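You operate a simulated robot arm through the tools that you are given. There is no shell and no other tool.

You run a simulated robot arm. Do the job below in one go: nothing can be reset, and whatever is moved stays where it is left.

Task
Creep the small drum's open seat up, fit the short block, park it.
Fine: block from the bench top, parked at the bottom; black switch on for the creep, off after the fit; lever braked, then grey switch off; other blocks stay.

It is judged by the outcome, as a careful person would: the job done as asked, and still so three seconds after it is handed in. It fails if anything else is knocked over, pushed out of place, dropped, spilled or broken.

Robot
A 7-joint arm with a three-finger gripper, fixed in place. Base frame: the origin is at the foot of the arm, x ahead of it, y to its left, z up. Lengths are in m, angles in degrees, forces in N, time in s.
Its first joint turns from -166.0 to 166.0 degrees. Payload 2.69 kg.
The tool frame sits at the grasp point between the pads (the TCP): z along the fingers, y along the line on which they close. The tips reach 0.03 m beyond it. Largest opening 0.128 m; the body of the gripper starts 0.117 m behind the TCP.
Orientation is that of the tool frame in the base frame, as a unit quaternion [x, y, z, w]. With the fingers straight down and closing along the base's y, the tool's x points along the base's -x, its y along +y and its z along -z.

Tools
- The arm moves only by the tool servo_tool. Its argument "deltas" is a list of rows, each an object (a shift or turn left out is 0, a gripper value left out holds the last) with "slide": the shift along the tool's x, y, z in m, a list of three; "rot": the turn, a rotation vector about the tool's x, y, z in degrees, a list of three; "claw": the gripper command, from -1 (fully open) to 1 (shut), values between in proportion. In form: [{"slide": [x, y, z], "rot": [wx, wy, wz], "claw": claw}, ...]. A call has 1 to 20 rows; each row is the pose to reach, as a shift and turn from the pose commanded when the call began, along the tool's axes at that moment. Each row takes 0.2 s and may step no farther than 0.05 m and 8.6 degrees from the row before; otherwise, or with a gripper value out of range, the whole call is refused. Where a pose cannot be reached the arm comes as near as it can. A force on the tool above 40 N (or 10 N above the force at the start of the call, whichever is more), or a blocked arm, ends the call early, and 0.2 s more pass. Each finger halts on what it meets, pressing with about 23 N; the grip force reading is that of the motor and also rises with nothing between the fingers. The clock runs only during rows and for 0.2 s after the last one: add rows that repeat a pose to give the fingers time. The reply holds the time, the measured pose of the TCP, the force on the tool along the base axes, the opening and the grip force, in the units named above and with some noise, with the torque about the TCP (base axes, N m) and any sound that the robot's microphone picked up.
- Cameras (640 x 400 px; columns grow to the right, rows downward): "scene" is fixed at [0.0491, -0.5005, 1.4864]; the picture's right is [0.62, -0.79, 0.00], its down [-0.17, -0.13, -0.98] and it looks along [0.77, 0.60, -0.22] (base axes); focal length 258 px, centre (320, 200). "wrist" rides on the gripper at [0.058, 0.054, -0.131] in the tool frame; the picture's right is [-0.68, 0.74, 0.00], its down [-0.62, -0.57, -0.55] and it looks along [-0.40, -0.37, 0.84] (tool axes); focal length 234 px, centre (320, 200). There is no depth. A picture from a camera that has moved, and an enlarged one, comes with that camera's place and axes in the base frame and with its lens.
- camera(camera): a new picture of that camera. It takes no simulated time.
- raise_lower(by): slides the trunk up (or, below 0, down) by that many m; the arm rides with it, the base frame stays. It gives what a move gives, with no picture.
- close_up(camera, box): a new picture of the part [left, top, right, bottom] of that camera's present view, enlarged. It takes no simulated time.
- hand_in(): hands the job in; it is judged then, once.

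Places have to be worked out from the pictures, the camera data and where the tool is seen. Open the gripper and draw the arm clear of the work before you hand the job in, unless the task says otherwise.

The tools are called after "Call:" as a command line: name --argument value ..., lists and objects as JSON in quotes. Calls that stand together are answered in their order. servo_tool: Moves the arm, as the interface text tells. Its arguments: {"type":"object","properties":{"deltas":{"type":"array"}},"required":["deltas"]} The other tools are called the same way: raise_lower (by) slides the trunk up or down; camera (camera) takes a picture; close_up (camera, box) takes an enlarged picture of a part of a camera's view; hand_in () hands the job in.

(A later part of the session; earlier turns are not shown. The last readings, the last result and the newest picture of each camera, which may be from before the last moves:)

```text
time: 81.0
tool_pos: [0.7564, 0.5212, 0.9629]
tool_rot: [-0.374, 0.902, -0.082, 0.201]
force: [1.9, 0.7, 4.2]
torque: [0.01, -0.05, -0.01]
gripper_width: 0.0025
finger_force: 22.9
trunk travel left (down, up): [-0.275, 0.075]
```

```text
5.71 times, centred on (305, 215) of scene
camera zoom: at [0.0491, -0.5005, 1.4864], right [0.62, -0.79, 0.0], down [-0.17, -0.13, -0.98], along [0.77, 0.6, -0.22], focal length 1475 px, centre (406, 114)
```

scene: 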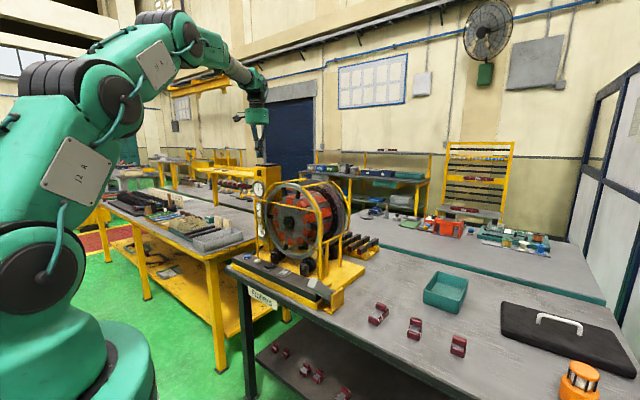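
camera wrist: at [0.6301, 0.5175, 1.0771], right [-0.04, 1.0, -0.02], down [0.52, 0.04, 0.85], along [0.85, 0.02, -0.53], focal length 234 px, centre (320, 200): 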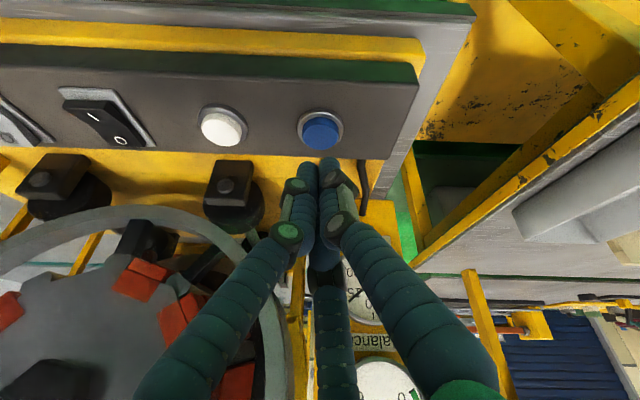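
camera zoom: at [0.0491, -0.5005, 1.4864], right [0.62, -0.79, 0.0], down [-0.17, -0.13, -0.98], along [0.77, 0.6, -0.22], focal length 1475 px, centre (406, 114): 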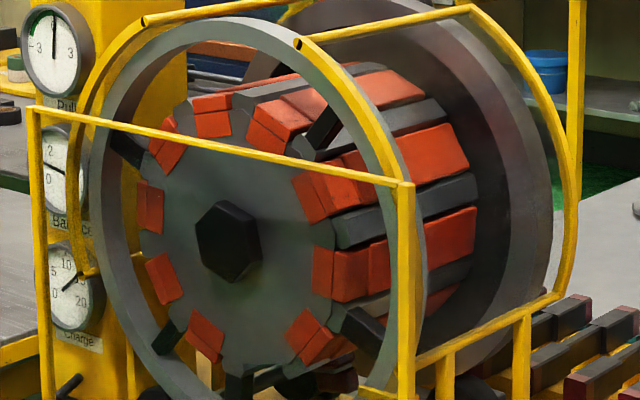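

About −167° and moving. I hold one more 0.2 s step, then lift off in the same call.

Call:
servo_tool --deltas '[{"slide": [0, 0, 0]}, {"slide": [-0.009, -0.009, -0.0272]}, {"slide": [-0.009, -0.009, -0.0272]}, {"slide": [-0.009, -0.009, -0.0272]}, {"slide": [-0.009, -0.009, -0.0272]}]'

Call:
close_up --camera "scene" --box '[265, 180, 345, 250]'

Call:
close_up --camera "scene" --box '[265, 220, 345, 280]'

```text
time: 82.2
tool_pos: [0.7559, 0.5201, 0.9923]
tool_rot: [-0.373, 0.902, -0.084, 0.2]
force: [-0.2, -0.1, -0.3]
torque: [0.01, 0.0, -0.02]
gripper_width: 0.0018
finger_force: 23.3
trunk travel left (down, up): [-0.275, 0.075]
```

```text
5.71 times, centred on (305, 215) of scene
camera zoom: at [0.0491, -0.5005, 1.4864], right [0.62, -0.79, 0.0], down [-0.17, -0.13, -0.98], along [0.77, 0.6, -0.22], focal length 1475 px, centre (406, 114)
```

zoom: 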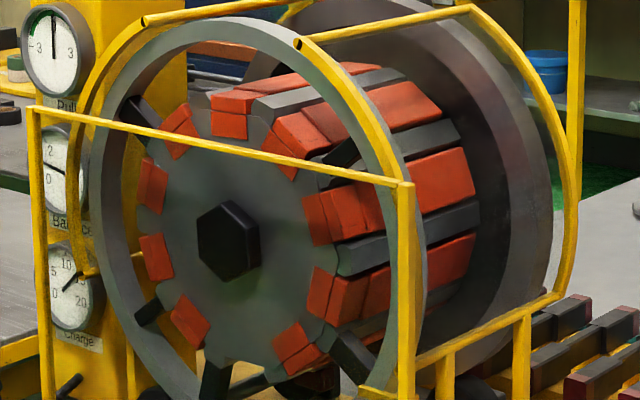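

```text
6.67 times, centred on (305, 250) of scene
camera zoom: at [0.0491, -0.5005, 1.4864], right [0.62, -0.79, 0.0], down [-0.17, -0.13, -0.98], along [0.77, 0.6, -0.22], focal length 1721 px, centre (420, -133)
```

zoom: 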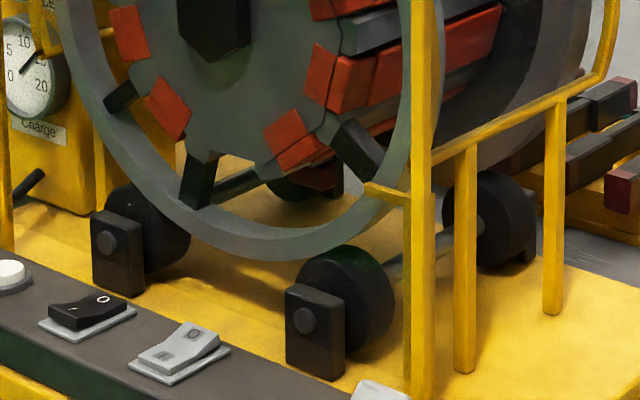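

The seat opposite the fitted one is now at the top, so the block is at the bottom. I zoom in to measure the residual angle and check the drum has stopped.

Call:
close_up --camera "scene" --box '[270, 180, 310, 210]'

Call:
close_up --camera "scene" --box '[270, 225, 320, 260]'

```text
13.33 times, centred on (290, 195) of scene
camera zoom: at [0.0491, -0.5005, 1.4864], right [0.62, -0.79, 0.0], down [-0.17, -0.13, -0.98], along [0.77, 0.6, -0.22], focal length 3442 px, centre (720, 267)
```

zoom: 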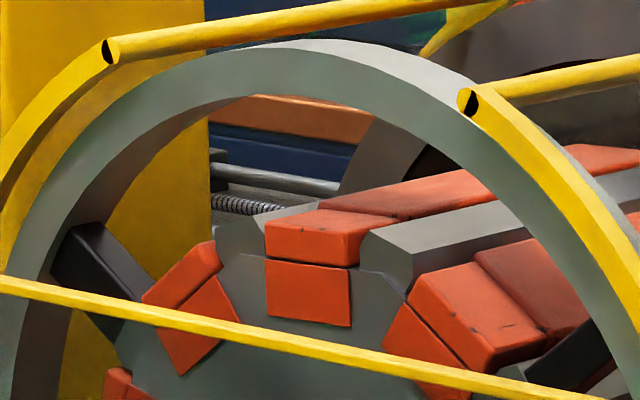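

```text
11.43 times, centred on (295, 242) of scene
camera zoom: at [0.0491, -0.5005, 1.4864], right [0.62, -0.79, 0.0], down [-0.17, -0.13, -0.98], along [0.77, 0.6, -0.22], focal length 2950 px, centre (606, -286)
```

zoom: 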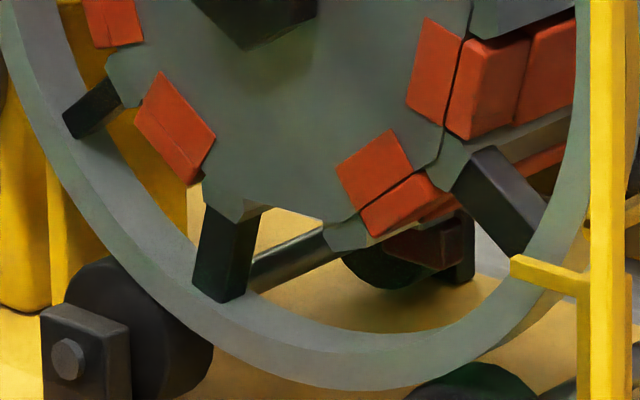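

The fitted seat is parked at the bottom within about 2°, and the block is visible there, still held. Next is the brake lever, so I look at it closely.

Call:
close_up --camera "scene" --box '[295, 260, 355, 310]'

Call:
servo_tool --deltas '[{"slide": [0.0157, -0.0506, -0.038]}, {"slide": [0.0157, -0.0506, -0.038]}]'

```text
8.00 times, centred on (325, 285) of scene
camera zoom: at [0.0491, -0.5005, 1.4864], right [0.62, -0.79, 0.0], down [-0.17, -0.13, -0.98], along [0.77, 0.6, -0.22], focal length 2065 px, centre (280, -480)
```

zoom: 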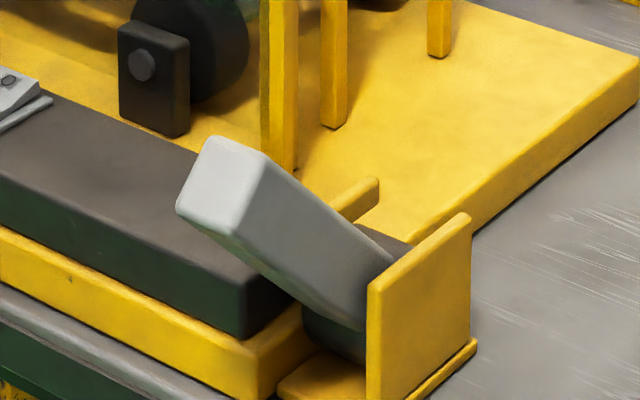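

```text
refused: row 1 steps farther than a row can; nothing moved
```

The refused move changed nothing. I retreat up and back in smaller steps to a spot facing the lever, to see its range of travel.

Call:
servo_tool --deltas '[{"slide": [0.03, -0.0266, -0.023]}, {"slide": [0.06, -0.0532, -0.0459]}, {"slide": [0.09, -0.0798, -0.0689]}, {"slide": [0.1201, -0.1065, -0.0919]}, {"slide": [0.1501, -0.1331, -0.1148]}, {"slide": [0.1801, -0.1597, -0.1378]}, {"slide": [0.2101, -0.1863, -0.1608]}, {"slide": [0.2401, -0.2129, -0.1838]}, {"slide": [0.2701, -0.2395, -0.2067]}, {"slide": [0.3002, -0.2662, -0.2297]}, {"slide": [0.3302, -0.2928, -0.2527]}, {"slide": [0.3602, -0.3194, -0.2756]}, {"slide": [0.3902, -0.346, -0.2986]}]'

Call:
camera --camera "wrist"

Call:
close_up --camera "wrist" --box '[260, 30, 380, 150]'

```text
time: 85.0
tool_pos: [0.6006, -0.0004, 1.2502]
tool_rot: [-0.374, 0.902, -0.082, 0.2]
force: [0.3, -0.5, 0.0]
torque: [-0.03, 0.02, -0.04]
gripper_width: 0.0025
finger_force: 23.2
trunk travel left (down, up): [-0.275, 0.075]
```

```text
taken
camera wrist: at [0.4738, -0.0038, 1.3338], right [-0.04, 1.0, -0.02], down [0.52, 0.04, 0.85], along [0.85, 0.02, -0.53], focal length 234 px, centre (320, 200)
```

wrist: 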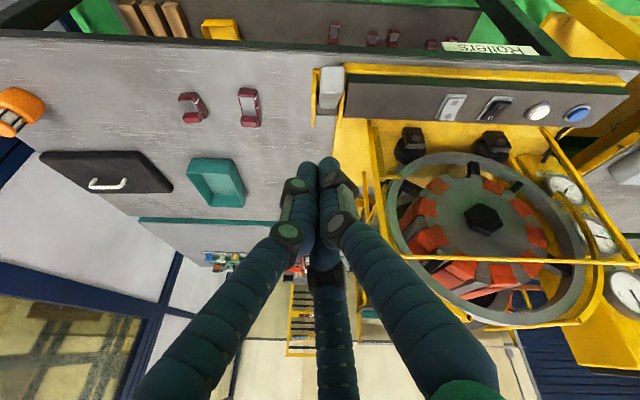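

```text
3.33 times, centred on (320, 90) of wrist
camera zoom: at [0.4738, -0.0038, 1.3338], right [-0.04, 1.0, -0.02], down [0.52, 0.04, 0.85], along [0.85, 0.02, -0.53], focal length 781 px, centre (320, 567)
```

zoom: 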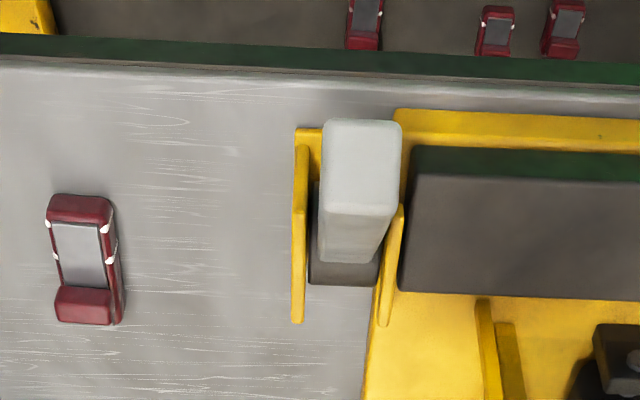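

The lever pivots near (0.79, 0.015, 0.90) and leans toward the robot, with its end at about (0.667, 0.015, 1.01). The drum ran with it there, so braking means swinging it over toward +x. I straighten the tool and come down just in front of the lever's end.

Call:
servo_tool --deltas '[{"slide": [0.0062, 0.0117, 0.0355], "rot": [-4.42, 4.42, 0]}, {"slide": [0.0125, 0.0235, 0.071], "rot": [-8.85, 8.85, 0]}, {"slide": [0.0187, 0.0352, 0.1064], "rot": [-13.27, 13.27, 0]}, {"slide": [0.0249, 0.0469, 0.1419], "rot": [-17.7, 17.7, 0]}, {"slide": [0.0249, 0.0469, 0.1419], "rot": [-17.7, 17.7, 0]}]'

Call:
camera --camera "wrist"

Call:
close_up --camera "scene" --box '[280, 210, 380, 310]'

```text
time: 86.2
tool_pos: [0.6162, 0.0153, 1.0995]
tool_rot: [-0.382, 0.924, 0.0, -0.001]
force: [1.1, 0.4, -0.5]
torque: [-0.01, 0.07, -0.01]
gripper_width: 0.002
finger_force: 22.8
trunk travel left (down, up): [-0.275, 0.075]
```

```text
taken
camera wrist: at [0.5377, 0.0126, 1.2284], right [-0.04, 1.0, 0.0], down [0.84, 0.03, 0.55], along [0.55, 0.02, -0.84], focal length 234 px, centre (320, 200)
```

wrist: 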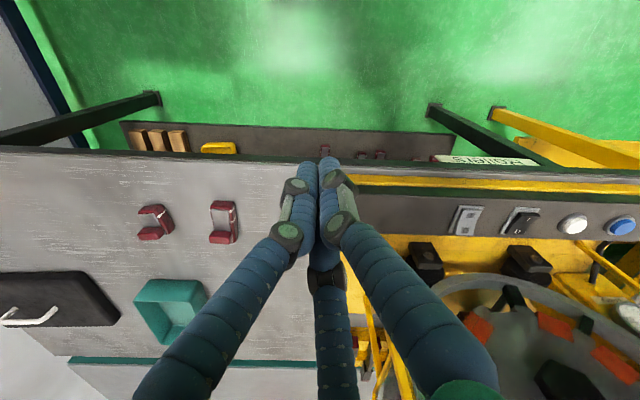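

```text
4.00 times, centred on (330, 260) of scene
camera zoom: at [0.0491, -0.5005, 1.4864], right [0.62, -0.79, 0.0], down [-0.17, -0.13, -0.98], along [0.77, 0.6, -0.22], focal length 1032 px, centre (280, -40)
```

zoom: 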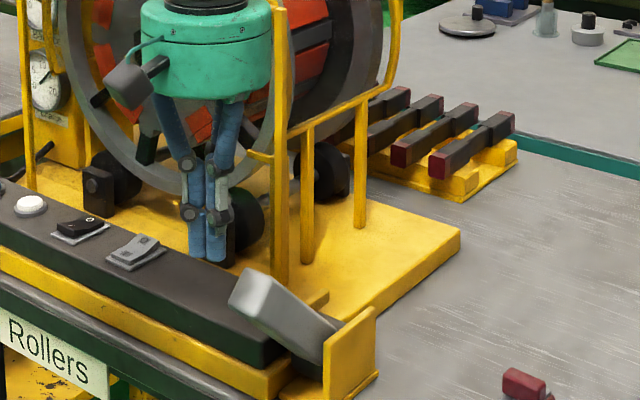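

Clear. I lower so the fingertips sit at about z=0.98, just in front of the lever's end.

Call:
servo_tool --deltas '[{"slide": [0, 0, 0.044]}, {"slide": [0, 0, 0.088]}, {"slide": [0, 0, 0.088]}]'

Call:
camera --camera "wrist"

Call:
close_up --camera "scene" --box '[280, 230, 360, 310]'

```text
time: 87.0
tool_pos: [0.6139, 0.0159, 1.0102]
tool_rot: [-0.382, 0.924, 0.0, 0.0]
force: [0.3, -0.4, -1.2]
torque: [-0.01, 0.0, -0.04]
gripper_width: 0.0022
finger_force: 23.0
trunk travel left (down, up): [-0.275, 0.075]
```

```text
taken
camera wrist: at [0.536, 0.0123, 1.1403], right [-0.04, 1.0, 0.0], down [0.84, 0.03, 0.55], along [0.55, 0.02, -0.84], focal length 234 px, centre (320, 200)
```

wrist: 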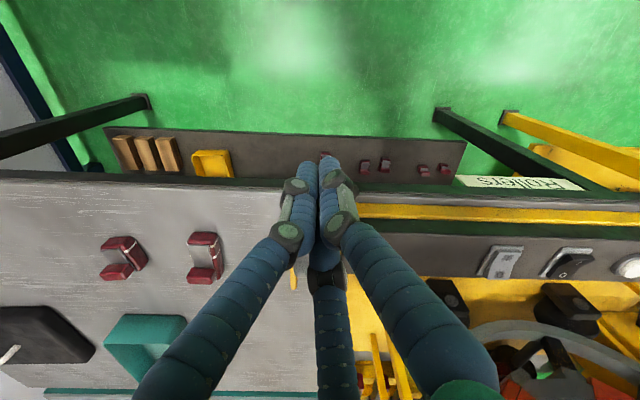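

```text
5.00 times, centred on (320, 270) of scene
camera zoom: at [0.0491, -0.5005, 1.4864], right [0.62, -0.79, 0.0], down [-0.17, -0.13, -0.98], along [0.77, 0.6, -0.22], focal length 1291 px, centre (320, -150)
```

zoom: 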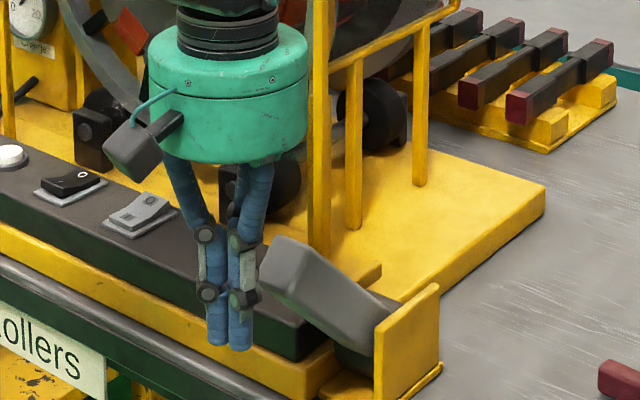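

Fingers are in front of the lever end. I push toward +x in small steps and watch the force.

Call:
servo_tool --deltas '[{"slide": [-0.0106, -0.0106, 0]}, {"slide": [-0.0177, -0.0177, 0]}, {"slide": [-0.0248, -0.0247, 0]}, {"slide": [-0.0319, -0.0318, 0]}, {"slide": [-0.0389, -0.0388, 0]}]'

Call:
close_up --camera "scene" --box '[280, 230, 360, 310]'

```text
time: 87.7
tool_pos: [0.6377, 0.0152, 1.0108]
tool_rot: [-0.383, 0.924, 0.001, -0.004]
force: [-15.7, 1.0, 10.3]
torque: [0.05, -0.17, 0.07]
gripper_width: 0.0023
finger_force: 23.0
trunk travel left (down, up): [-0.275, 0.075]
stopped in row 3: the force on the tool passed its limit at 54 N (the readings are from after the stop); the commanded pose is now the measured one
```

```text
5.00 times, centred on (320, 270) of scene
camera zoom: at [0.0491, -0.5005, 1.4864], right [0.62, -0.79, 0.0], down [-0.17, -0.13, -0.98], along [0.77, 0.6, -0.22], focal length 1291 px, centre (320, -150)
```

zoom: 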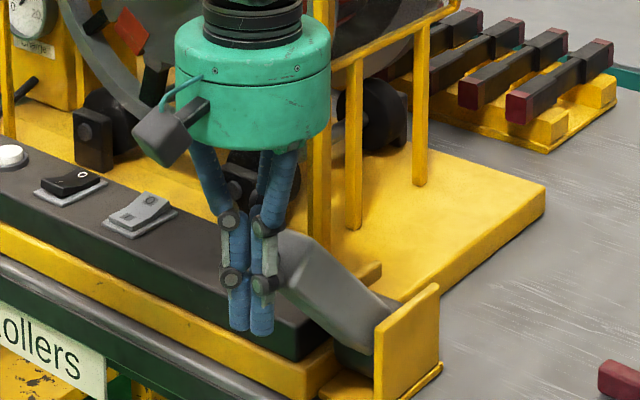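

It hit hard (54 N at 5 cm/s) without the lever visibly moving. I try again gently, 1.5 mm per step, to see if it yields under sustained push.

Call:
servo_tool --deltas '[{"slide": [-0.0007, -0.0007, 0]}, {"slide": [-0.0018, -0.0018, 0]}, {"slide": [-0.0028, -0.0028, 0]}, {"slide": [-0.0039, -0.0039, 0]}]'

Call:
close_up --camera "scene" --box '[280, 230, 360, 310]'

```text
time: 88.3
tool_pos: [0.6366, 0.0152, 1.0106]
tool_rot: [-0.383, 0.924, 0.002, -0.007]
force: [-17.0, 1.9, 11.8]
torque: [0.02, -0.17, 0.15]
gripper_width: 0.0021
finger_force: 22.7
trunk travel left (down, up): [-0.275, 0.075]
stopped in row 2: the force on the tool passed its limit at 42 N (the readings are from after the stop); the commanded pose is now the measured one
```

```text
5.00 times, centred on (320, 270) of scene
camera zoom: at [0.0491, -0.5005, 1.4864], right [0.62, -0.79, 0.0], down [-0.17, -0.13, -0.98], along [0.77, 0.6, -0.22], focal length 1291 px, centre (320, -150)
```

zoom: 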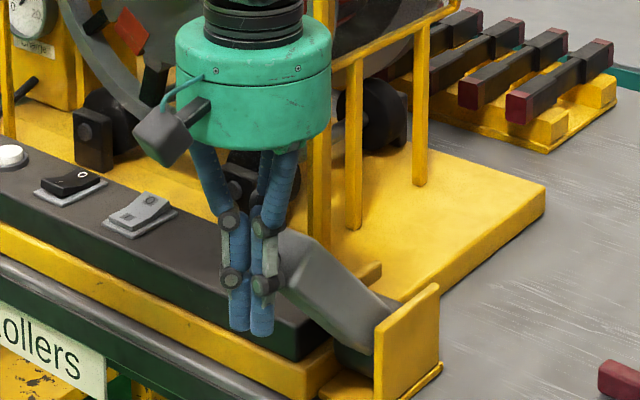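

The push was along the lever's axis (reaction straight out of its end face), so it couldn't turn. Better to grip the handle across its 34 mm width and swing it: I back off, rise, square the yaw and open partway.

Call:
servo_tool --deltas '[{"slide": [0.0142, 0.0141, 0]}, {"slide": [0.0142, 0.0141, -0.04], "rot": [0, 0, 7.5]}, {"slide": [0.0142, 0.0141, -0.08], "rot": [0, 0, 15]}, {"slide": [0.0142, 0.0141, -0.12], "rot": [0, 0, 22.5]}, {"slide": [0.0142, 0.0141, -0.13], "rot": [0, 0, 30], "claw": -0.1}, {"slide": [0.0142, 0.0141, -0.13], "rot": [0, 0, 37.5]}, {"slide": [0.0142, 0.0141, -0.13], "rot": [0, 0, 44.9]}]'

Call:
camera --camera "wrist"

Call:
close_up --camera "scene" --box '[280, 230, 360, 310]'

```text
time: 89.9
tool_pos: [0.6209, 0.016, 1.1408]
tool_rot: [0.0, 1.0, 0.001, -0.005]
force: [0.6, -0.8, -0.4]
torque: [0.05, -0.03, 0.03]
gripper_width: 0.0706
finger_force: 0.0
trunk travel left (down, up): [-0.275, 0.075]
```

```text
taken
camera wrist: at [0.5648, 0.0693, 1.2705], right [0.68, 0.74, -0.01], down [0.62, -0.57, 0.54], along [0.39, -0.37, -0.84], focal length 234 px, centre (320, 200)
```

wrist: 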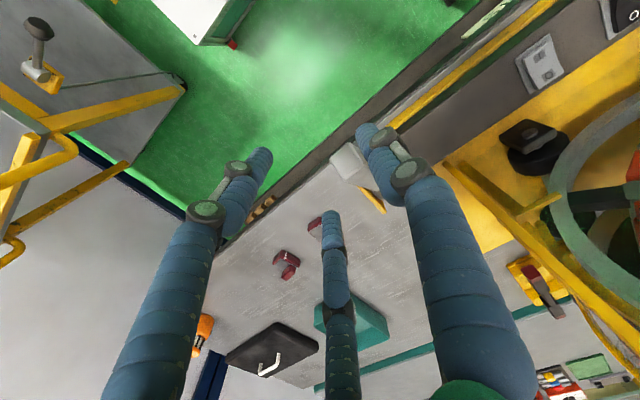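

```text
5.00 times, centred on (320, 270) of scene
camera zoom: at [0.0491, -0.5005, 1.4864], right [0.62, -0.79, 0.0], down [-0.17, -0.13, -0.98], along [0.77, 0.6, -0.22], focal length 1291 px, centre (320, -150)
```

zoom: 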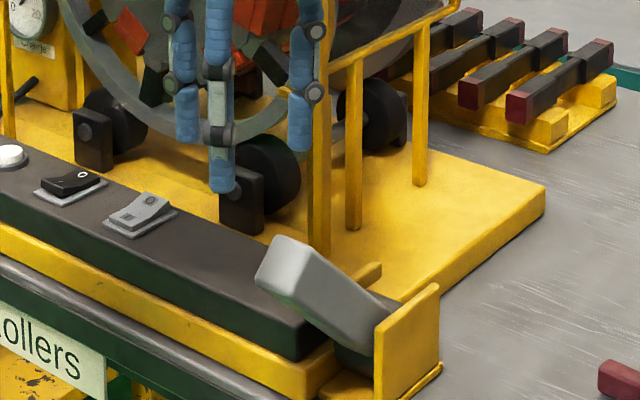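

The lever is unchanged. I move above it and come down with the fingers either side of the handle near its end.

Call:
servo_tool --deltas '[{"slide": [-0.036, -0.0005, 0]}, {"slide": [-0.071, -0.001, 0.01]}, {"slide": [-0.071, -0.001, 0.05]}, {"slide": [-0.071, -0.001, 0.09]}, {"slide": [-0.071, -0.001, 0.12]}, {"slide": [-0.071, -0.001, 0.12]}]'

Call:
camera --camera "wrist"

Call:
close_up --camera "wrist" --box '[240, 100, 420, 240]'

Call:
close_up --camera "scene" --box '[280, 230, 360, 310]'

```text
time: 91.3
tool_pos: [0.6902, 0.0132, 1.0186]
tool_rot: [-0.001, 1.0, 0.0, -0.003]
force: [5.1, -23.6, 6.8]
torque: [-0.5, 0.08, 1.02]
gripper_width: 0.0762
finger_force: 4.4
trunk travel left (down, up): [-0.275, 0.075]
```

```text
taken
camera wrist: at [0.6345, 0.067, 1.149], right [0.68, 0.74, -0.01], down [0.62, -0.56, 0.54], along [0.4, -0.37, -0.84], focal length 234 px, centre (320, 200)
```

wrist: 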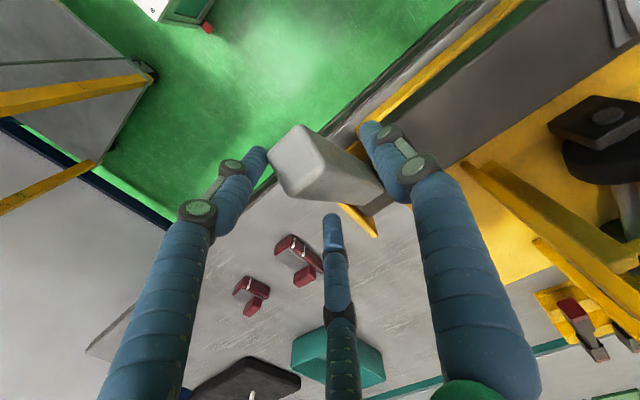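

```text
2.86 times, centred on (330, 170) of wrist
camera zoom: at [0.6345, 0.067, 1.149], right [0.68, 0.74, -0.01], down [0.62, -0.56, 0.54], along [0.4, -0.37, -0.84], focal length 669 px, centre (291, 286)
```

zoom: 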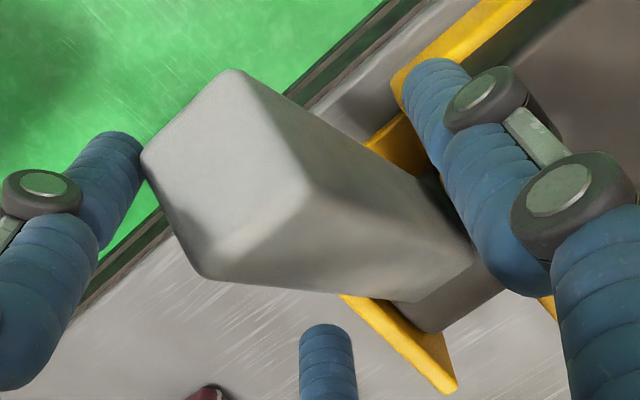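

```text
5.00 times, centred on (320, 270) of scene
camera zoom: at [0.0491, -0.5005, 1.4864], right [0.62, -0.79, 0.0], down [-0.17, -0.13, -0.98], along [0.77, 0.6, -0.22], focal length 1291 px, centre (320, -150)
```

zoom: 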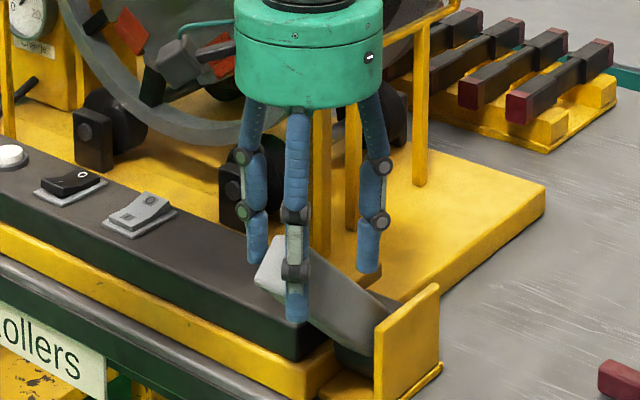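

The sideways load (−24 N in y at the handle's end) shows one of the spread fingers is touching the lever. I back straight up, open fully and re-centre so all the fingers clear it.

Call:
servo_tool --deltas '[{"slide": [0, 0, -0.02]}, {"slide": [0, 0, -0.06]}, {"slide": [0, 0, -0.08], "claw": -1}, {"slide": [0, -0.004, -0.08], "claw": -1}, {"slide": [0, -0.004, -0.08], "claw": -1}]'

Call:
camera --camera "wrist"

Call:
close_up --camera "scene" --box '[280, 230, 360, 310]'

```text
time: 91.7
tool_pos: [0.6908, 0.0136, 1.0273]
tool_rot: [-0.001, 1.0, 0.0, -0.006]
force: [-0.9, -9.0, 2.5]
torque: [-0.23, -0.03, 0.29]
gripper_width: 0.0738
finger_force: 3.1
trunk travel left (down, up): [-0.275, 0.075]
stopped in row 1: the force on the tool passed its limit at 56 N (the readings are from after the stop); the commanded pose is now the measured one
```

```text
taken
camera wrist: at [0.6342, 0.0665, 1.1586], right [0.68, 0.74, -0.01], down [0.62, -0.56, 0.54], along [0.39, -0.37, -0.84], focal length 234 px, centre (320, 200)
```

wrist: 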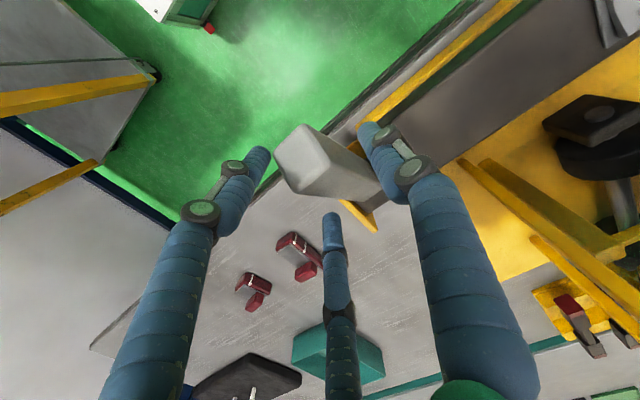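

```text
5.00 times, centred on (320, 270) of scene
camera zoom: at [0.0491, -0.5005, 1.4864], right [0.62, -0.79, 0.0], down [-0.17, -0.13, -0.98], along [0.77, 0.6, -0.22], focal length 1291 px, centre (320, -150)
```

zoom: 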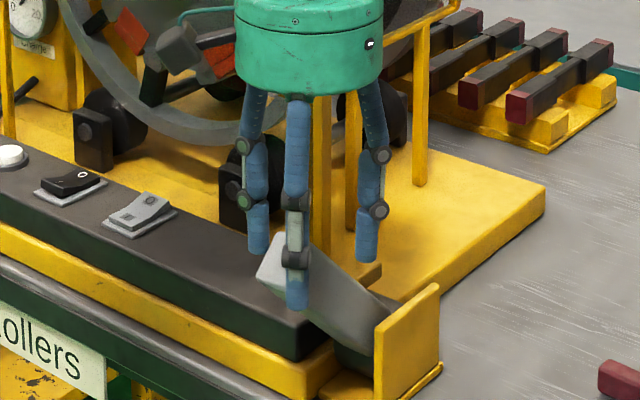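

Moving up dragged on it, so I first open the fingers in place to free the contact, then rise slowly.

Call:
servo_tool --deltas '[{"claw": -0.4}, {"claw": -1}, {"claw": -1}]'

```text
time: 92.5
tool_pos: [0.6892, 0.0144, 1.028]
tool_rot: [-0.002, 1.0, -0.001, -0.006]
force: [-0.2, 0.1, 0.6]
torque: [-0.05, -0.02, 0.0]
gripper_width: 0.1279
finger_force: 0.0
trunk travel left (down, up): [-0.275, 0.075]
```

Free again with zero load. I shift 5 mm toward −y, lower to TCP z≈0.99 and check for contact.

Call:
servo_tool --deltas '[{"slide": [0, -0.005, 0], "claw": -1}, {"slide": [0, -0.005, 0.015]}, {"slide": [0, -0.005, 0.03]}, {"slide": [0, -0.005, 0.038]}]'

Call:
camera --camera "wrist"

Call:
close_up --camera "scene" --box '[280, 230, 360, 310]'

```text
time: 93.5
tool_pos: [0.691, 0.0099, 0.9893]
tool_rot: [-0.001, 1.0, -0.001, -0.006]
force: [0.8, 0.7, 0.5]
torque: [0.01, -0.02, 0.01]
gripper_width: 0.1279
finger_force: 0.1
trunk travel left (down, up): [-0.275, 0.075]
```

```text
taken
camera wrist: at [0.6336, 0.0629, 1.1199], right [0.68, 0.74, -0.01], down [0.62, -0.56, 0.54], along [0.39, -0.37, -0.84], focal length 234 px, centre (320, 200)
```

wrist: 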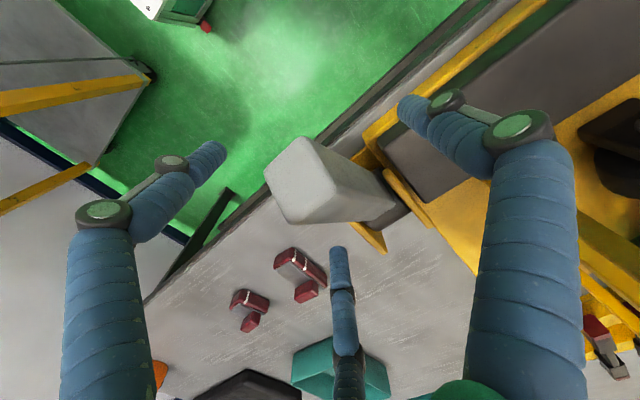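

```text
5.00 times, centred on (320, 270) of scene
camera zoom: at [0.0491, -0.5005, 1.4864], right [0.62, -0.79, 0.0], down [-0.17, -0.13, -0.98], along [0.77, 0.6, -0.22], focal length 1291 px, centre (320, -150)
```

zoom: 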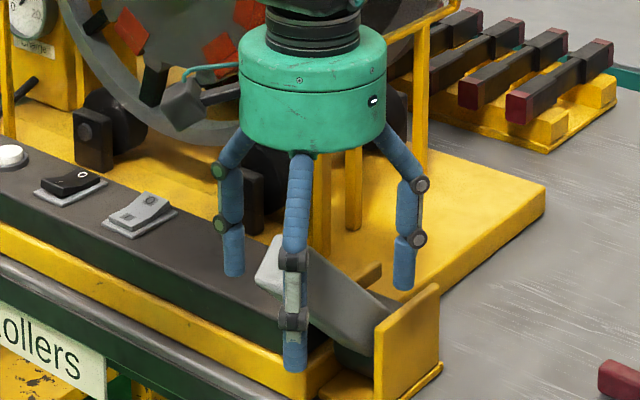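

The fingers straddle the handle with no load. I close on it.

Call:
servo_tool --deltas '[{"claw": 0}, {"claw": 0.4}, {"claw": 1}, {"claw": 1}]'

Call:
camera --camera "wrist"

Call:
close_up --camera "scene" --box '[280, 230, 360, 310]'

```text
time: 94.5
tool_pos: [0.6919, 0.0069, 0.9902]
tool_rot: [0.0, 1.0, 0.0, -0.005]
force: [18.3, -32.8, -0.1]
torque: [-0.43, -1.02, -0.99]
gripper_width: 0.0494
finger_force: 44.9
trunk travel left (down, up): [-0.275, 0.075]
```

```text
taken
camera wrist: at [0.6356, 0.0607, 1.1204], right [0.68, 0.74, -0.01], down [0.62, -0.57, 0.54], along [0.4, -0.37, -0.84], focal length 234 px, centre (320, 200)
```

wrist: 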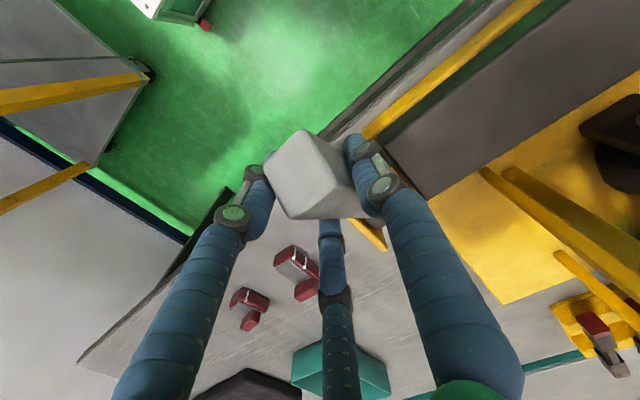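

```text
5.00 times, centred on (320, 270) of scene
camera zoom: at [0.0491, -0.5005, 1.4864], right [0.62, -0.79, 0.0], down [-0.17, -0.13, -0.98], along [0.77, 0.6, -0.22], focal length 1291 px, centre (320, -150)
```

zoom: 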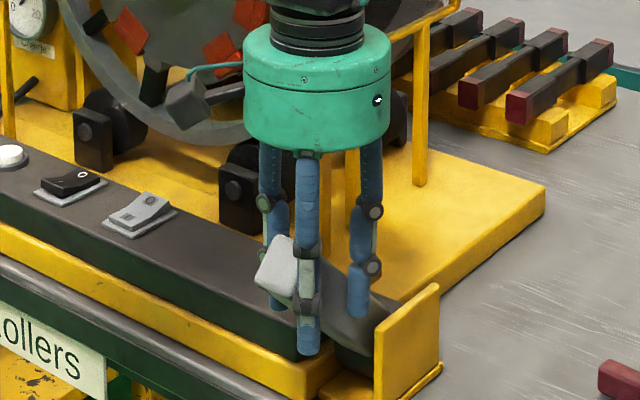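

Gripped, but off-centre (−33 N in y). I ease the tool 4 mm toward −y so the grip balances.

Call:
servo_tool --deltas '[{"slide": [0, -0.002, 0]}, {"slide": [0, -0.004, 0]}, {"slide": [0, -0.004, 0]}]'

```text
time: 95.3
tool_pos: [0.6929, 0.0082, 0.9902]
tool_rot: [-0.001, 1.0, -0.001, -0.006]
force: [28.0, 11.2, 0.3]
torque: [0.78, -1.62, -1.18]
gripper_width: 0.0493
finger_force: 44.7
trunk travel left (down, up): [-0.275, 0.075]
```

Better balanced in y (+11 N), though there's a +28 N x-load that a move toward +x should relieve. I try swinging a few millimetres along the arc, up and toward +x.

Call:
servo_tool --deltas '[{"slide": [-0.001, 0.0008, 0]}, {"slide": [-0.003, 0.0008, -0.001]}, {"slide": [-0.005, 0.0008, -0.003]}, {"slide": [-0.007, 0.0008, -0.006]}]'

Call:
close_up --camera "scene" --box '[280, 230, 360, 310]'

```text
time: 96.3
tool_pos: [0.6949, 0.0067, 0.9913]
tool_rot: [-0.001, 1.0, 0.0, -0.011]
force: [6.6, 16.9, -28.8]
torque: [0.73, 1.67, -0.87]
gripper_width: 0.0494
finger_force: 44.6
trunk travel left (down, up): [-0.275, 0.075]
```

```text
5.00 times, centred on (320, 270) of scene
camera zoom: at [0.0491, -0.5005, 1.4864], right [0.62, -0.79, 0.0], down [-0.17, -0.13, -0.98], along [0.77, 0.6, -0.22], focal length 1291 px, centre (320, -150)
```

zoom: 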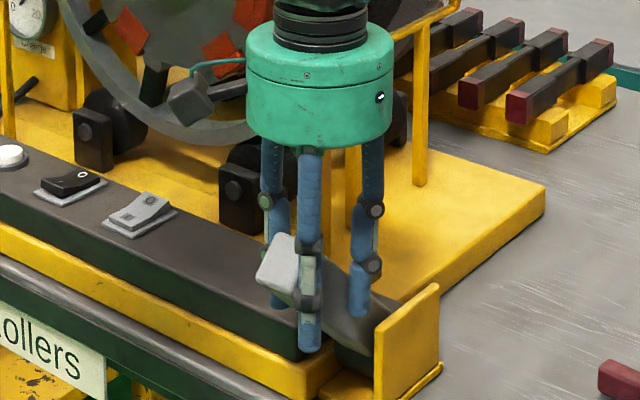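

Pulling with the tool held vertical mostly fights the grip's own torque (Ty 1.67 Nm), so the lever can't swing. A single-point push is better: I release, back out, and will come from below with the closed fingers angled 45°, parallel to the lever's underside.

Call:
servo_tool --deltas '[{"claw": 0}, {"claw": -1}, {"claw": -1}, {"claw": -1}]'

Call:
close_up --camera "scene" --box '[280, 230, 360, 310]'

```text
time: 97.3
tool_pos: [0.6963, 0.0057, 0.9963]
tool_rot: [-0.001, 1.0, -0.002, -0.005]
force: [-0.2, 0.5, -0.2]
torque: [0.01, 0.0, -0.02]
gripper_width: 0.1278
finger_force: 0.1
trunk travel left (down, up): [-0.275, 0.075]
```

```text
5.00 times, centred on (320, 270) of scene
camera zoom: at [0.0491, -0.5005, 1.4864], right [0.62, -0.79, 0.0], down [-0.17, -0.13, -0.98], along [0.77, 0.6, -0.22], focal length 1291 px, centre (320, -150)
```

zoom: 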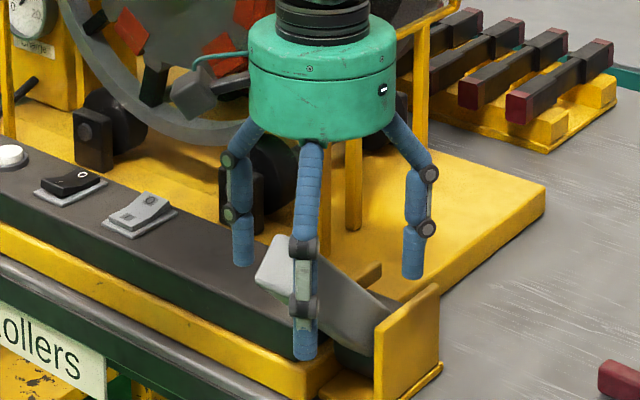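

Released; the lever is unchanged. Up and back now, closing and tilting as I go.

Call:
servo_tool --deltas '[{"slide": [0, 0.003, -0.04]}, {"slide": [0, 0.006, -0.08]}, {"slide": [0, 0.009, -0.12]}, {"slide": [0.045, 0.009, -0.12]}, {"slide": [0.09, 0.009, -0.12], "claw": 1}, {"slide": [0.135, 0.009, -0.12], "claw": 1}, {"slide": [0.14, 0.009, -0.12], "rot": [0, -7.5, 0]}, {"slide": [0.14, 0.009, -0.12], "rot": [0, -15, 0]}, {"slide": [0.14, 0.009, -0.12], "rot": [0, -22.5, 0]}, {"slide": [0.14, 0.009, -0.12], "rot": [0, -30, 0]}, {"slide": [0.14, 0.009, -0.12], "rot": [0, -37.5, 0]}, {"slide": [0.14, 0.009, -0.12], "rot": [0, -45, 0]}]'

Call:
camera --camera "wrist"

Call:
close_up --camera "scene" --box '[270, 190, 370, 310]'

```text
time: 100.1
tool_pos: [0.52, 0.0218, 1.0391]
tool_rot: [-0.007, 0.959, 0.012, 0.284]
force: [1.2, 0.9, 0.4]
torque: [0.0, 0.16, -0.02]
gripper_width: 0.002
finger_force: 23.3
out of reach, approached as far as the arm can: row 12
trunk travel left (down, up): [-0.275, 0.075]
stopped in row 12: the arm was blocked; the commanded pose is now the measured one
```

```text
taken
camera wrist: at [0.4, 0.0721, 1.1171], right [0.55, 0.74, 0.38], down [0.23, -0.58, 0.78], along [0.8, -0.35, -0.49], focal length 234 px, centre (320, 200)
```

wrist: 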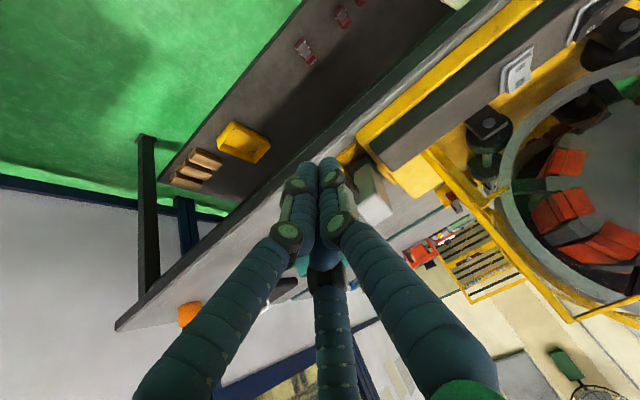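

```text
3.33 times, centred on (320, 250) of scene
camera zoom: at [0.0491, -0.5005, 1.4864], right [0.62, -0.79, 0.0], down [-0.17, -0.13, -0.98], along [0.77, 0.6, -0.22], focal length 860 px, centre (320, 33)
```

zoom: 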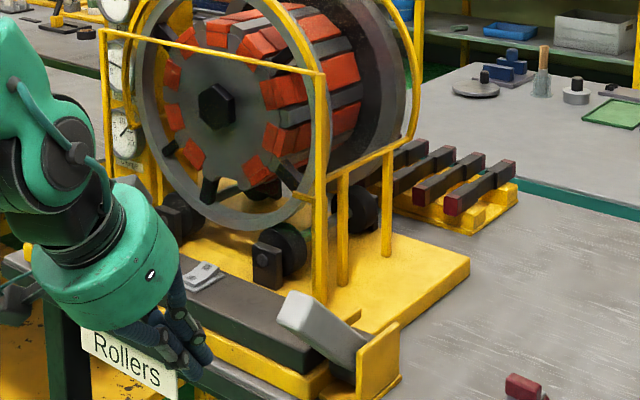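

The arm can't tilt that far so close to its base, and nothing was touched. The earlier push also failed because friction at the corner pulled against the lever's upward arc. So I return to vertical in front of the lever and will push along its arc (up and forward together).

Call:
servo_tool --deltas '[{"slide": [-0.0167, -0.0016, 0.0036], "rot": [0.28, 6.58, 0.16]}, {"slide": [-0.0334, -0.0032, 0.0073], "rot": [0.56, 13.16, 0.32]}, {"slide": [-0.0501, -0.0048, 0.0109], "rot": [0.83, 19.74, 0.49]}, {"slide": [-0.0668, -0.0064, 0.0146], "rot": [1.11, 26.32, 0.65]}, {"slide": [-0.0835, -0.008, 0.0182], "rot": [1.39, 32.9, 0.81]}, {"slide": [-0.0835, -0.008, 0.0182], "rot": [1.39, 32.9, 0.81]}]'

Call:
camera --camera "wrist"

Call:
close_up --camera "scene" --box '[280, 230, 360, 310]'

```text
time: 101.7
tool_pos: [0.6406, 0.0163, 1.2024]
tool_rot: [0.001, 0.994, 0.002, 0.112]
force: [-0.5, -0.5, -0.6]
torque: [-0.02, -0.13, 0.01]
gripper_width: 0.0025
finger_force: 23.3
out of reach, approached as far as the arm can: row 3
trunk travel left (down, up): [-0.275, 0.075]
stopped in row 6: the arm was blocked; the commanded pose is now the measured one
```

```text
taken
camera wrist: at [0.5564, 0.0692, 1.3164], right [0.66, 0.74, 0.15], down [0.48, -0.57, 0.67], along [0.58, -0.37, -0.73], focal length 234 px, centre (320, 200)
```

wrist: 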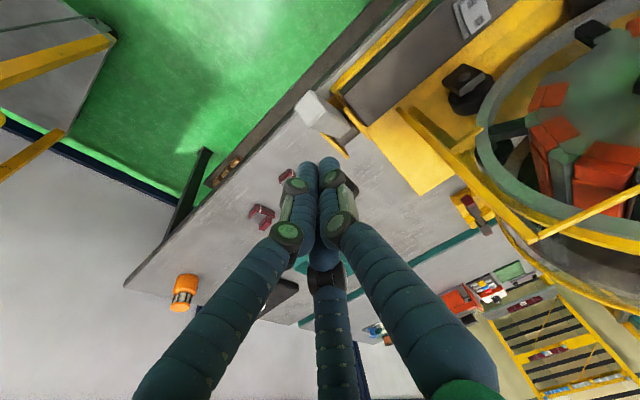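

```text
5.00 times, centred on (320, 270) of scene
camera zoom: at [0.0491, -0.5005, 1.4864], right [0.62, -0.79, 0.0], down [-0.17, -0.13, -0.98], along [0.77, 0.6, -0.22], focal length 1291 px, centre (320, -150)
```

zoom: 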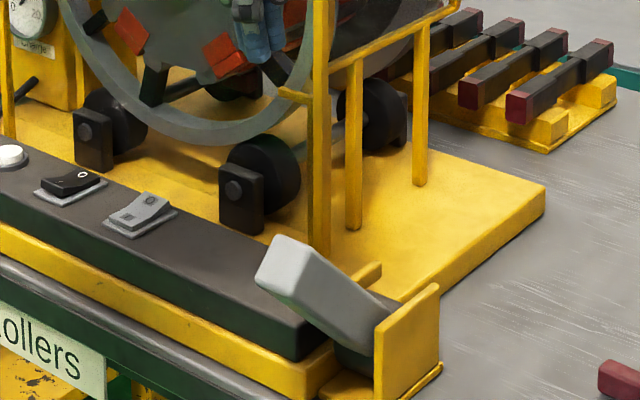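

The arm rerouted through a higher pose but touched nothing, and the lever is unchanged. I straighten the tool to vertical at a spot I know is reachable.

Call:
servo_tool --deltas '[{"slide": [0.011, -0.0003, 0.018], "rot": [0, 4.3, 0]}, {"slide": [0.022, -0.0007, 0.036], "rot": [0, 8.6, 0]}, {"slide": [0.0329, -0.001, 0.054], "rot": [0, 12.86, 0]}, {"slide": [0.0329, -0.001, 0.054], "rot": [0, 12.86, 0]}]'

```text
time: 102.7
tool_pos: [0.6226, 0.0159, 1.1416]
tool_rot: [0.001, 1.0, 0.004, -0.001]
force: [1.0, 0.6, 1.1]
torque: [0.01, 0.02, -0.03]
gripper_width: 0.0021
finger_force: 22.9
trunk travel left (down, up): [-0.275, 0.075]
```

Vertical again. I lower to z≈1.005 in front of the lever end.

Call:
servo_tool --deltas '[{"slide": [0.01, -0.001, 0.04]}, {"slide": [0.01, -0.001, 0.08]}, {"slide": [0.01, -0.001, 0.12]}, {"slide": [0.01, -0.001, 0.137]}, {"slide": [0.0, -0.001, 0.137]}, {"slide": [-0.008, -0.001, 0.137]}]'

Call:
close_up --camera "scene" --box '[280, 230, 360, 310]'

```text
time: 104.1
tool_pos: [0.63, 0.015, 1.0047]
tool_rot: [0.001, 1.0, 0.004, -0.002]
force: [0.0, 0.2, 0.1]
torque: [0.0, -0.01, 0.0]
gripper_width: 0.0022
finger_force: 23.3
trunk travel left (down, up): [-0.275, 0.075]
```

```text
5.00 times, centred on (320, 270) of scene
camera zoom: at [0.0491, -0.5005, 1.4864], right [0.62, -0.79, 0.0], down [-0.17, -0.13, -0.98], along [0.77, 0.6, -0.22], focal length 1291 px, centre (320, -150)
```

zoom: 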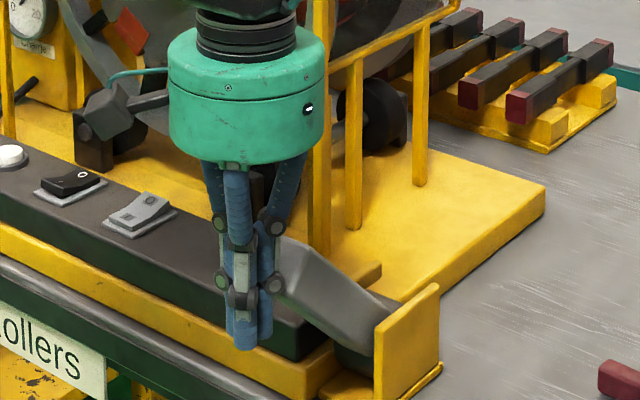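

Fingers are just short of the lever. I make light contact and then push along the arc, forward and up together.

Call:
servo_tool --deltas '[{"slide": [-0.004, 0, 0]}, {"slide": [-0.007, 0, -0.001]}, {"slide": [-0.0095, 0, -0.004]}, {"slide": [-0.012, 0, -0.0075]}, {"slide": [-0.015, 0, -0.011]}, {"slide": [-0.018, 0, -0.0145]}]'

Call:
close_up --camera "scene" --box '[280, 230, 360, 310]'

```text
time: 105.5
tool_pos: [0.6469, 0.016, 1.0196]
tool_rot: [0.001, 1.0, 0.003, -0.001]
force: [-0.5, 0.8, 0.2]
torque: [-0.03, 0.01, -0.02]
gripper_width: 0.0022
finger_force: 23.0
trunk travel left (down, up): [-0.275, 0.075]
```

```text
5.00 times, centred on (320, 270) of scene
camera zoom: at [0.0491, -0.5005, 1.4864], right [0.62, -0.79, 0.0], down [-0.17, -0.13, -0.98], along [0.77, 0.6, -0.22], focal length 1291 px, centre (320, -150)
```

zoom: 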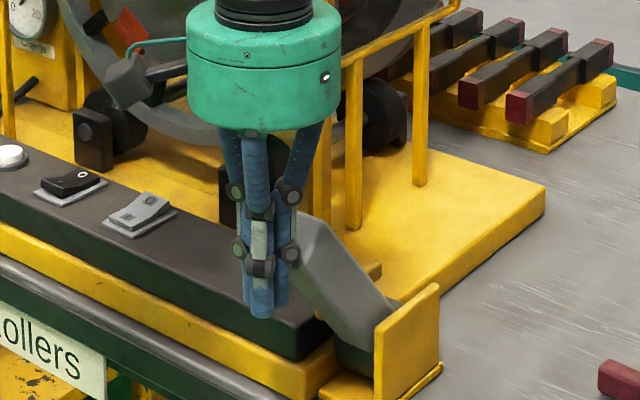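

The lever moves easily this way; it's already more upright with almost no force. I continue along the arc.

Call:
servo_tool --deltas '[{"slide": [-0.0045, 0, -0.003]}, {"slide": [-0.013, 0, -0.0105]}, {"slide": [-0.0213, 0, -0.018]}, {"slide": [-0.031, 0, -0.0245]}, {"slide": [-0.04, 0, -0.0307]}, {"slide": [-0.05, 0, -0.036]}, {"slide": [-0.06, 0, -0.0406]}, {"slide": [-0.071, 0, -0.0445]}, {"slide": [-0.082, 0, -0.0476]}]'

Call:
close_up --camera "scene" --box '[280, 220, 370, 310]'

Call:
camera --camera "wrist"

```text
time: 107.5
tool_pos: [0.7305, 0.0146, 1.0662]
tool_rot: [0.0, 1.0, 0.002, -0.001]
force: [-0.3, 0.1, -0.5]
torque: [0.0, 0.03, -0.01]
gripper_width: 0.0021
finger_force: 23.5
trunk travel left (down, up): [-0.275, 0.075]
```

```text
4.44 times, centred on (325, 265) of scene
camera zoom: at [0.0491, -0.5005, 1.4864], right [0.62, -0.79, 0.0], down [-0.17, -0.13, -0.98], along [0.77, 0.6, -0.22], focal length 1147 px, centre (298, -89)
```

zoom: 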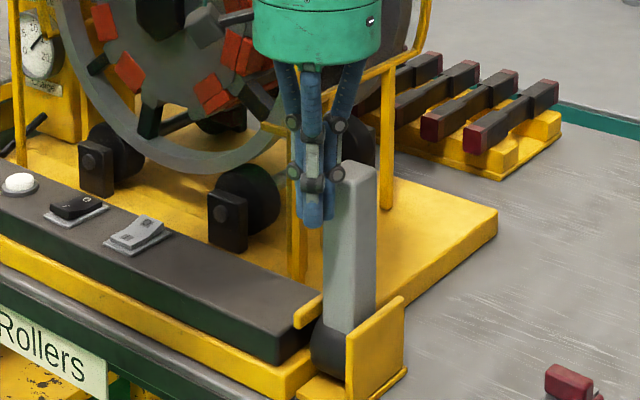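

```text
taken
camera wrist: at [0.6722, 0.068, 1.1964], right [0.68, 0.74, 0.0], down [0.62, -0.57, 0.54], along [0.4, -0.37, -0.84], focal length 234 px, centre (320, 200)
```

wrist: 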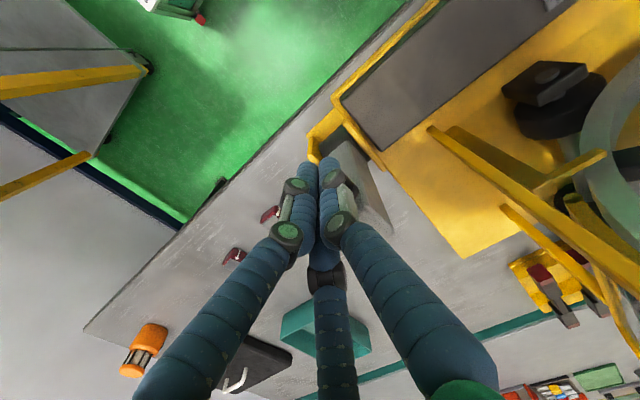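

The lever is upright now and stays where it's left. I keep pushing over toward +x.

Call:
servo_tool --deltas '[{"slide": [-0.01, 0, 0]}, {"slide": [-0.021, 0, 0.002]}, {"slide": [-0.031, 0, 0.007]}, {"slide": [-0.041, 0, 0.012]}, {"slide": [-0.051, 0, 0.0162]}, {"slide": [-0.059, 0, 0.023]}, {"slide": [-0.0675, 0, 0.03]}]'

Call:
close_up --camera "scene" --box '[280, 220, 370, 310]'

```text
time: 108.2
tool_pos: [0.7457, 0.0147, 1.0653]
tool_rot: [0.0, 1.0, 0.003, -0.005]
force: [-25.6, 0.2, 19.3]
torque: [-0.11, -0.39, -0.16]
gripper_width: 0.0021
finger_force: 23.3
trunk travel left (down, up): [-0.275, 0.075]
stopped in row 3: the force on the tool passed its limit at 53 N (the readings are from after the stop); the commanded pose is now the measured one
```

```text
4.44 times, centred on (325, 265) of scene
camera zoom: at [0.0491, -0.5005, 1.4864], right [0.62, -0.79, 0.0], down [-0.17, -0.13, -0.98], along [0.77, 0.6, -0.22], focal length 1147 px, centre (298, -89)
```

zoom: 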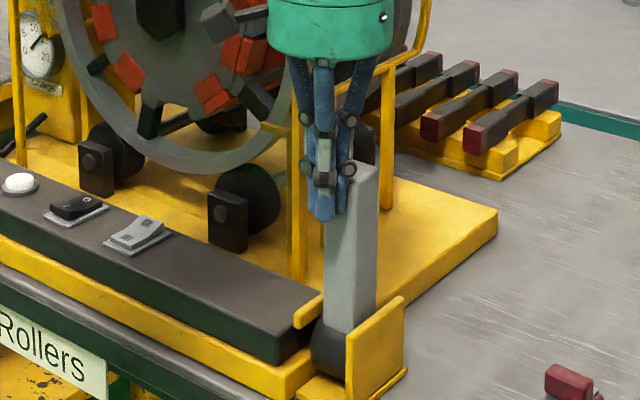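

It now meets a firm stop (about 3.5 Nm with no motion, after moving freely until here), so this looks like the end of the lever's travel. I back off and look at where it rests.

Call:
servo_tool --deltas '[{"slide": [0.01, 0, 0]}, {"slide": [0.04, 0, 0]}, {"slide": [0.08, 0, -0.03]}, {"slide": [0.09, 0, -0.07]}, {"slide": [0.09, 0, -0.1]}]'

Call:
close_up --camera "scene" --box '[290, 230, 360, 310]'

Call:
camera --camera "wrist"

Call:
close_up --camera "scene" --box '[235, 170, 365, 290]'

```text
time: 109.4
tool_pos: [0.6608, 0.014, 1.1621]
tool_rot: [0.0, 1.0, 0.003, -0.006]
force: [0.3, 0.8, -0.5]
torque: [0.03, 0.05, 0.0]
gripper_width: 0.002
finger_force: 22.8
trunk travel left (down, up): [-0.275, 0.075]
```

```text
5.00 times, centred on (325, 270) of scene
camera zoom: at [0.0491, -0.5005, 1.4864], right [0.62, -0.79, 0.0], down [-0.17, -0.13, -0.98], along [0.77, 0.6, -0.22], focal length 1291 px, centre (295, -150)
```

zoom: 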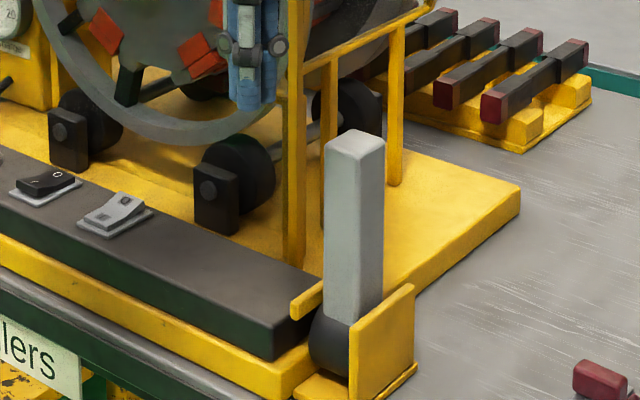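

```text
taken
camera wrist: at [0.604, 0.0675, 1.2938], right [0.68, 0.74, 0.0], down [0.62, -0.57, 0.54], along [0.39, -0.37, -0.84], focal length 234 px, centre (320, 200)
```

wrist: 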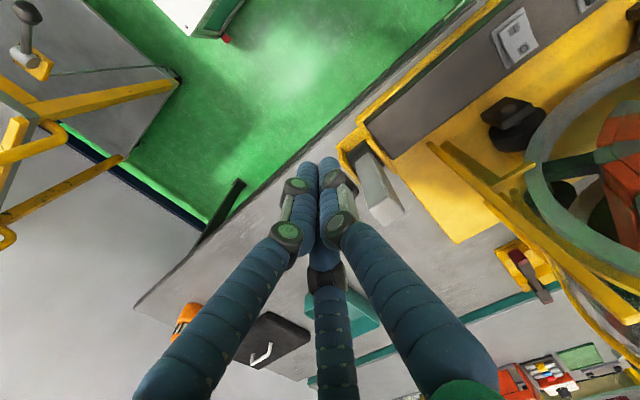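

```text
3.33 times, centred on (300, 230) of scene
camera zoom: at [0.0491, -0.5005, 1.4864], right [0.62, -0.79, 0.0], down [-0.17, -0.13, -0.98], along [0.77, 0.6, -0.22], focal length 860 px, centre (387, 100)
```

zoom: 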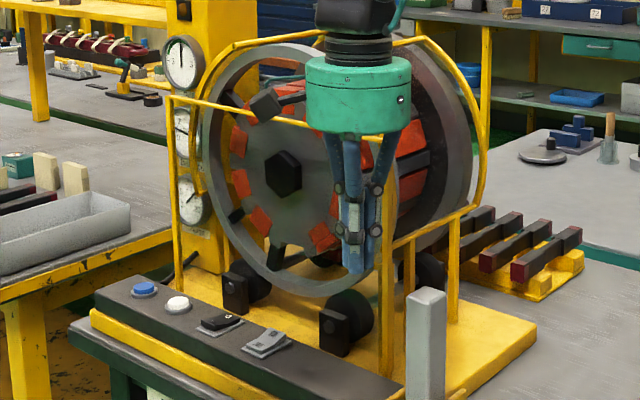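

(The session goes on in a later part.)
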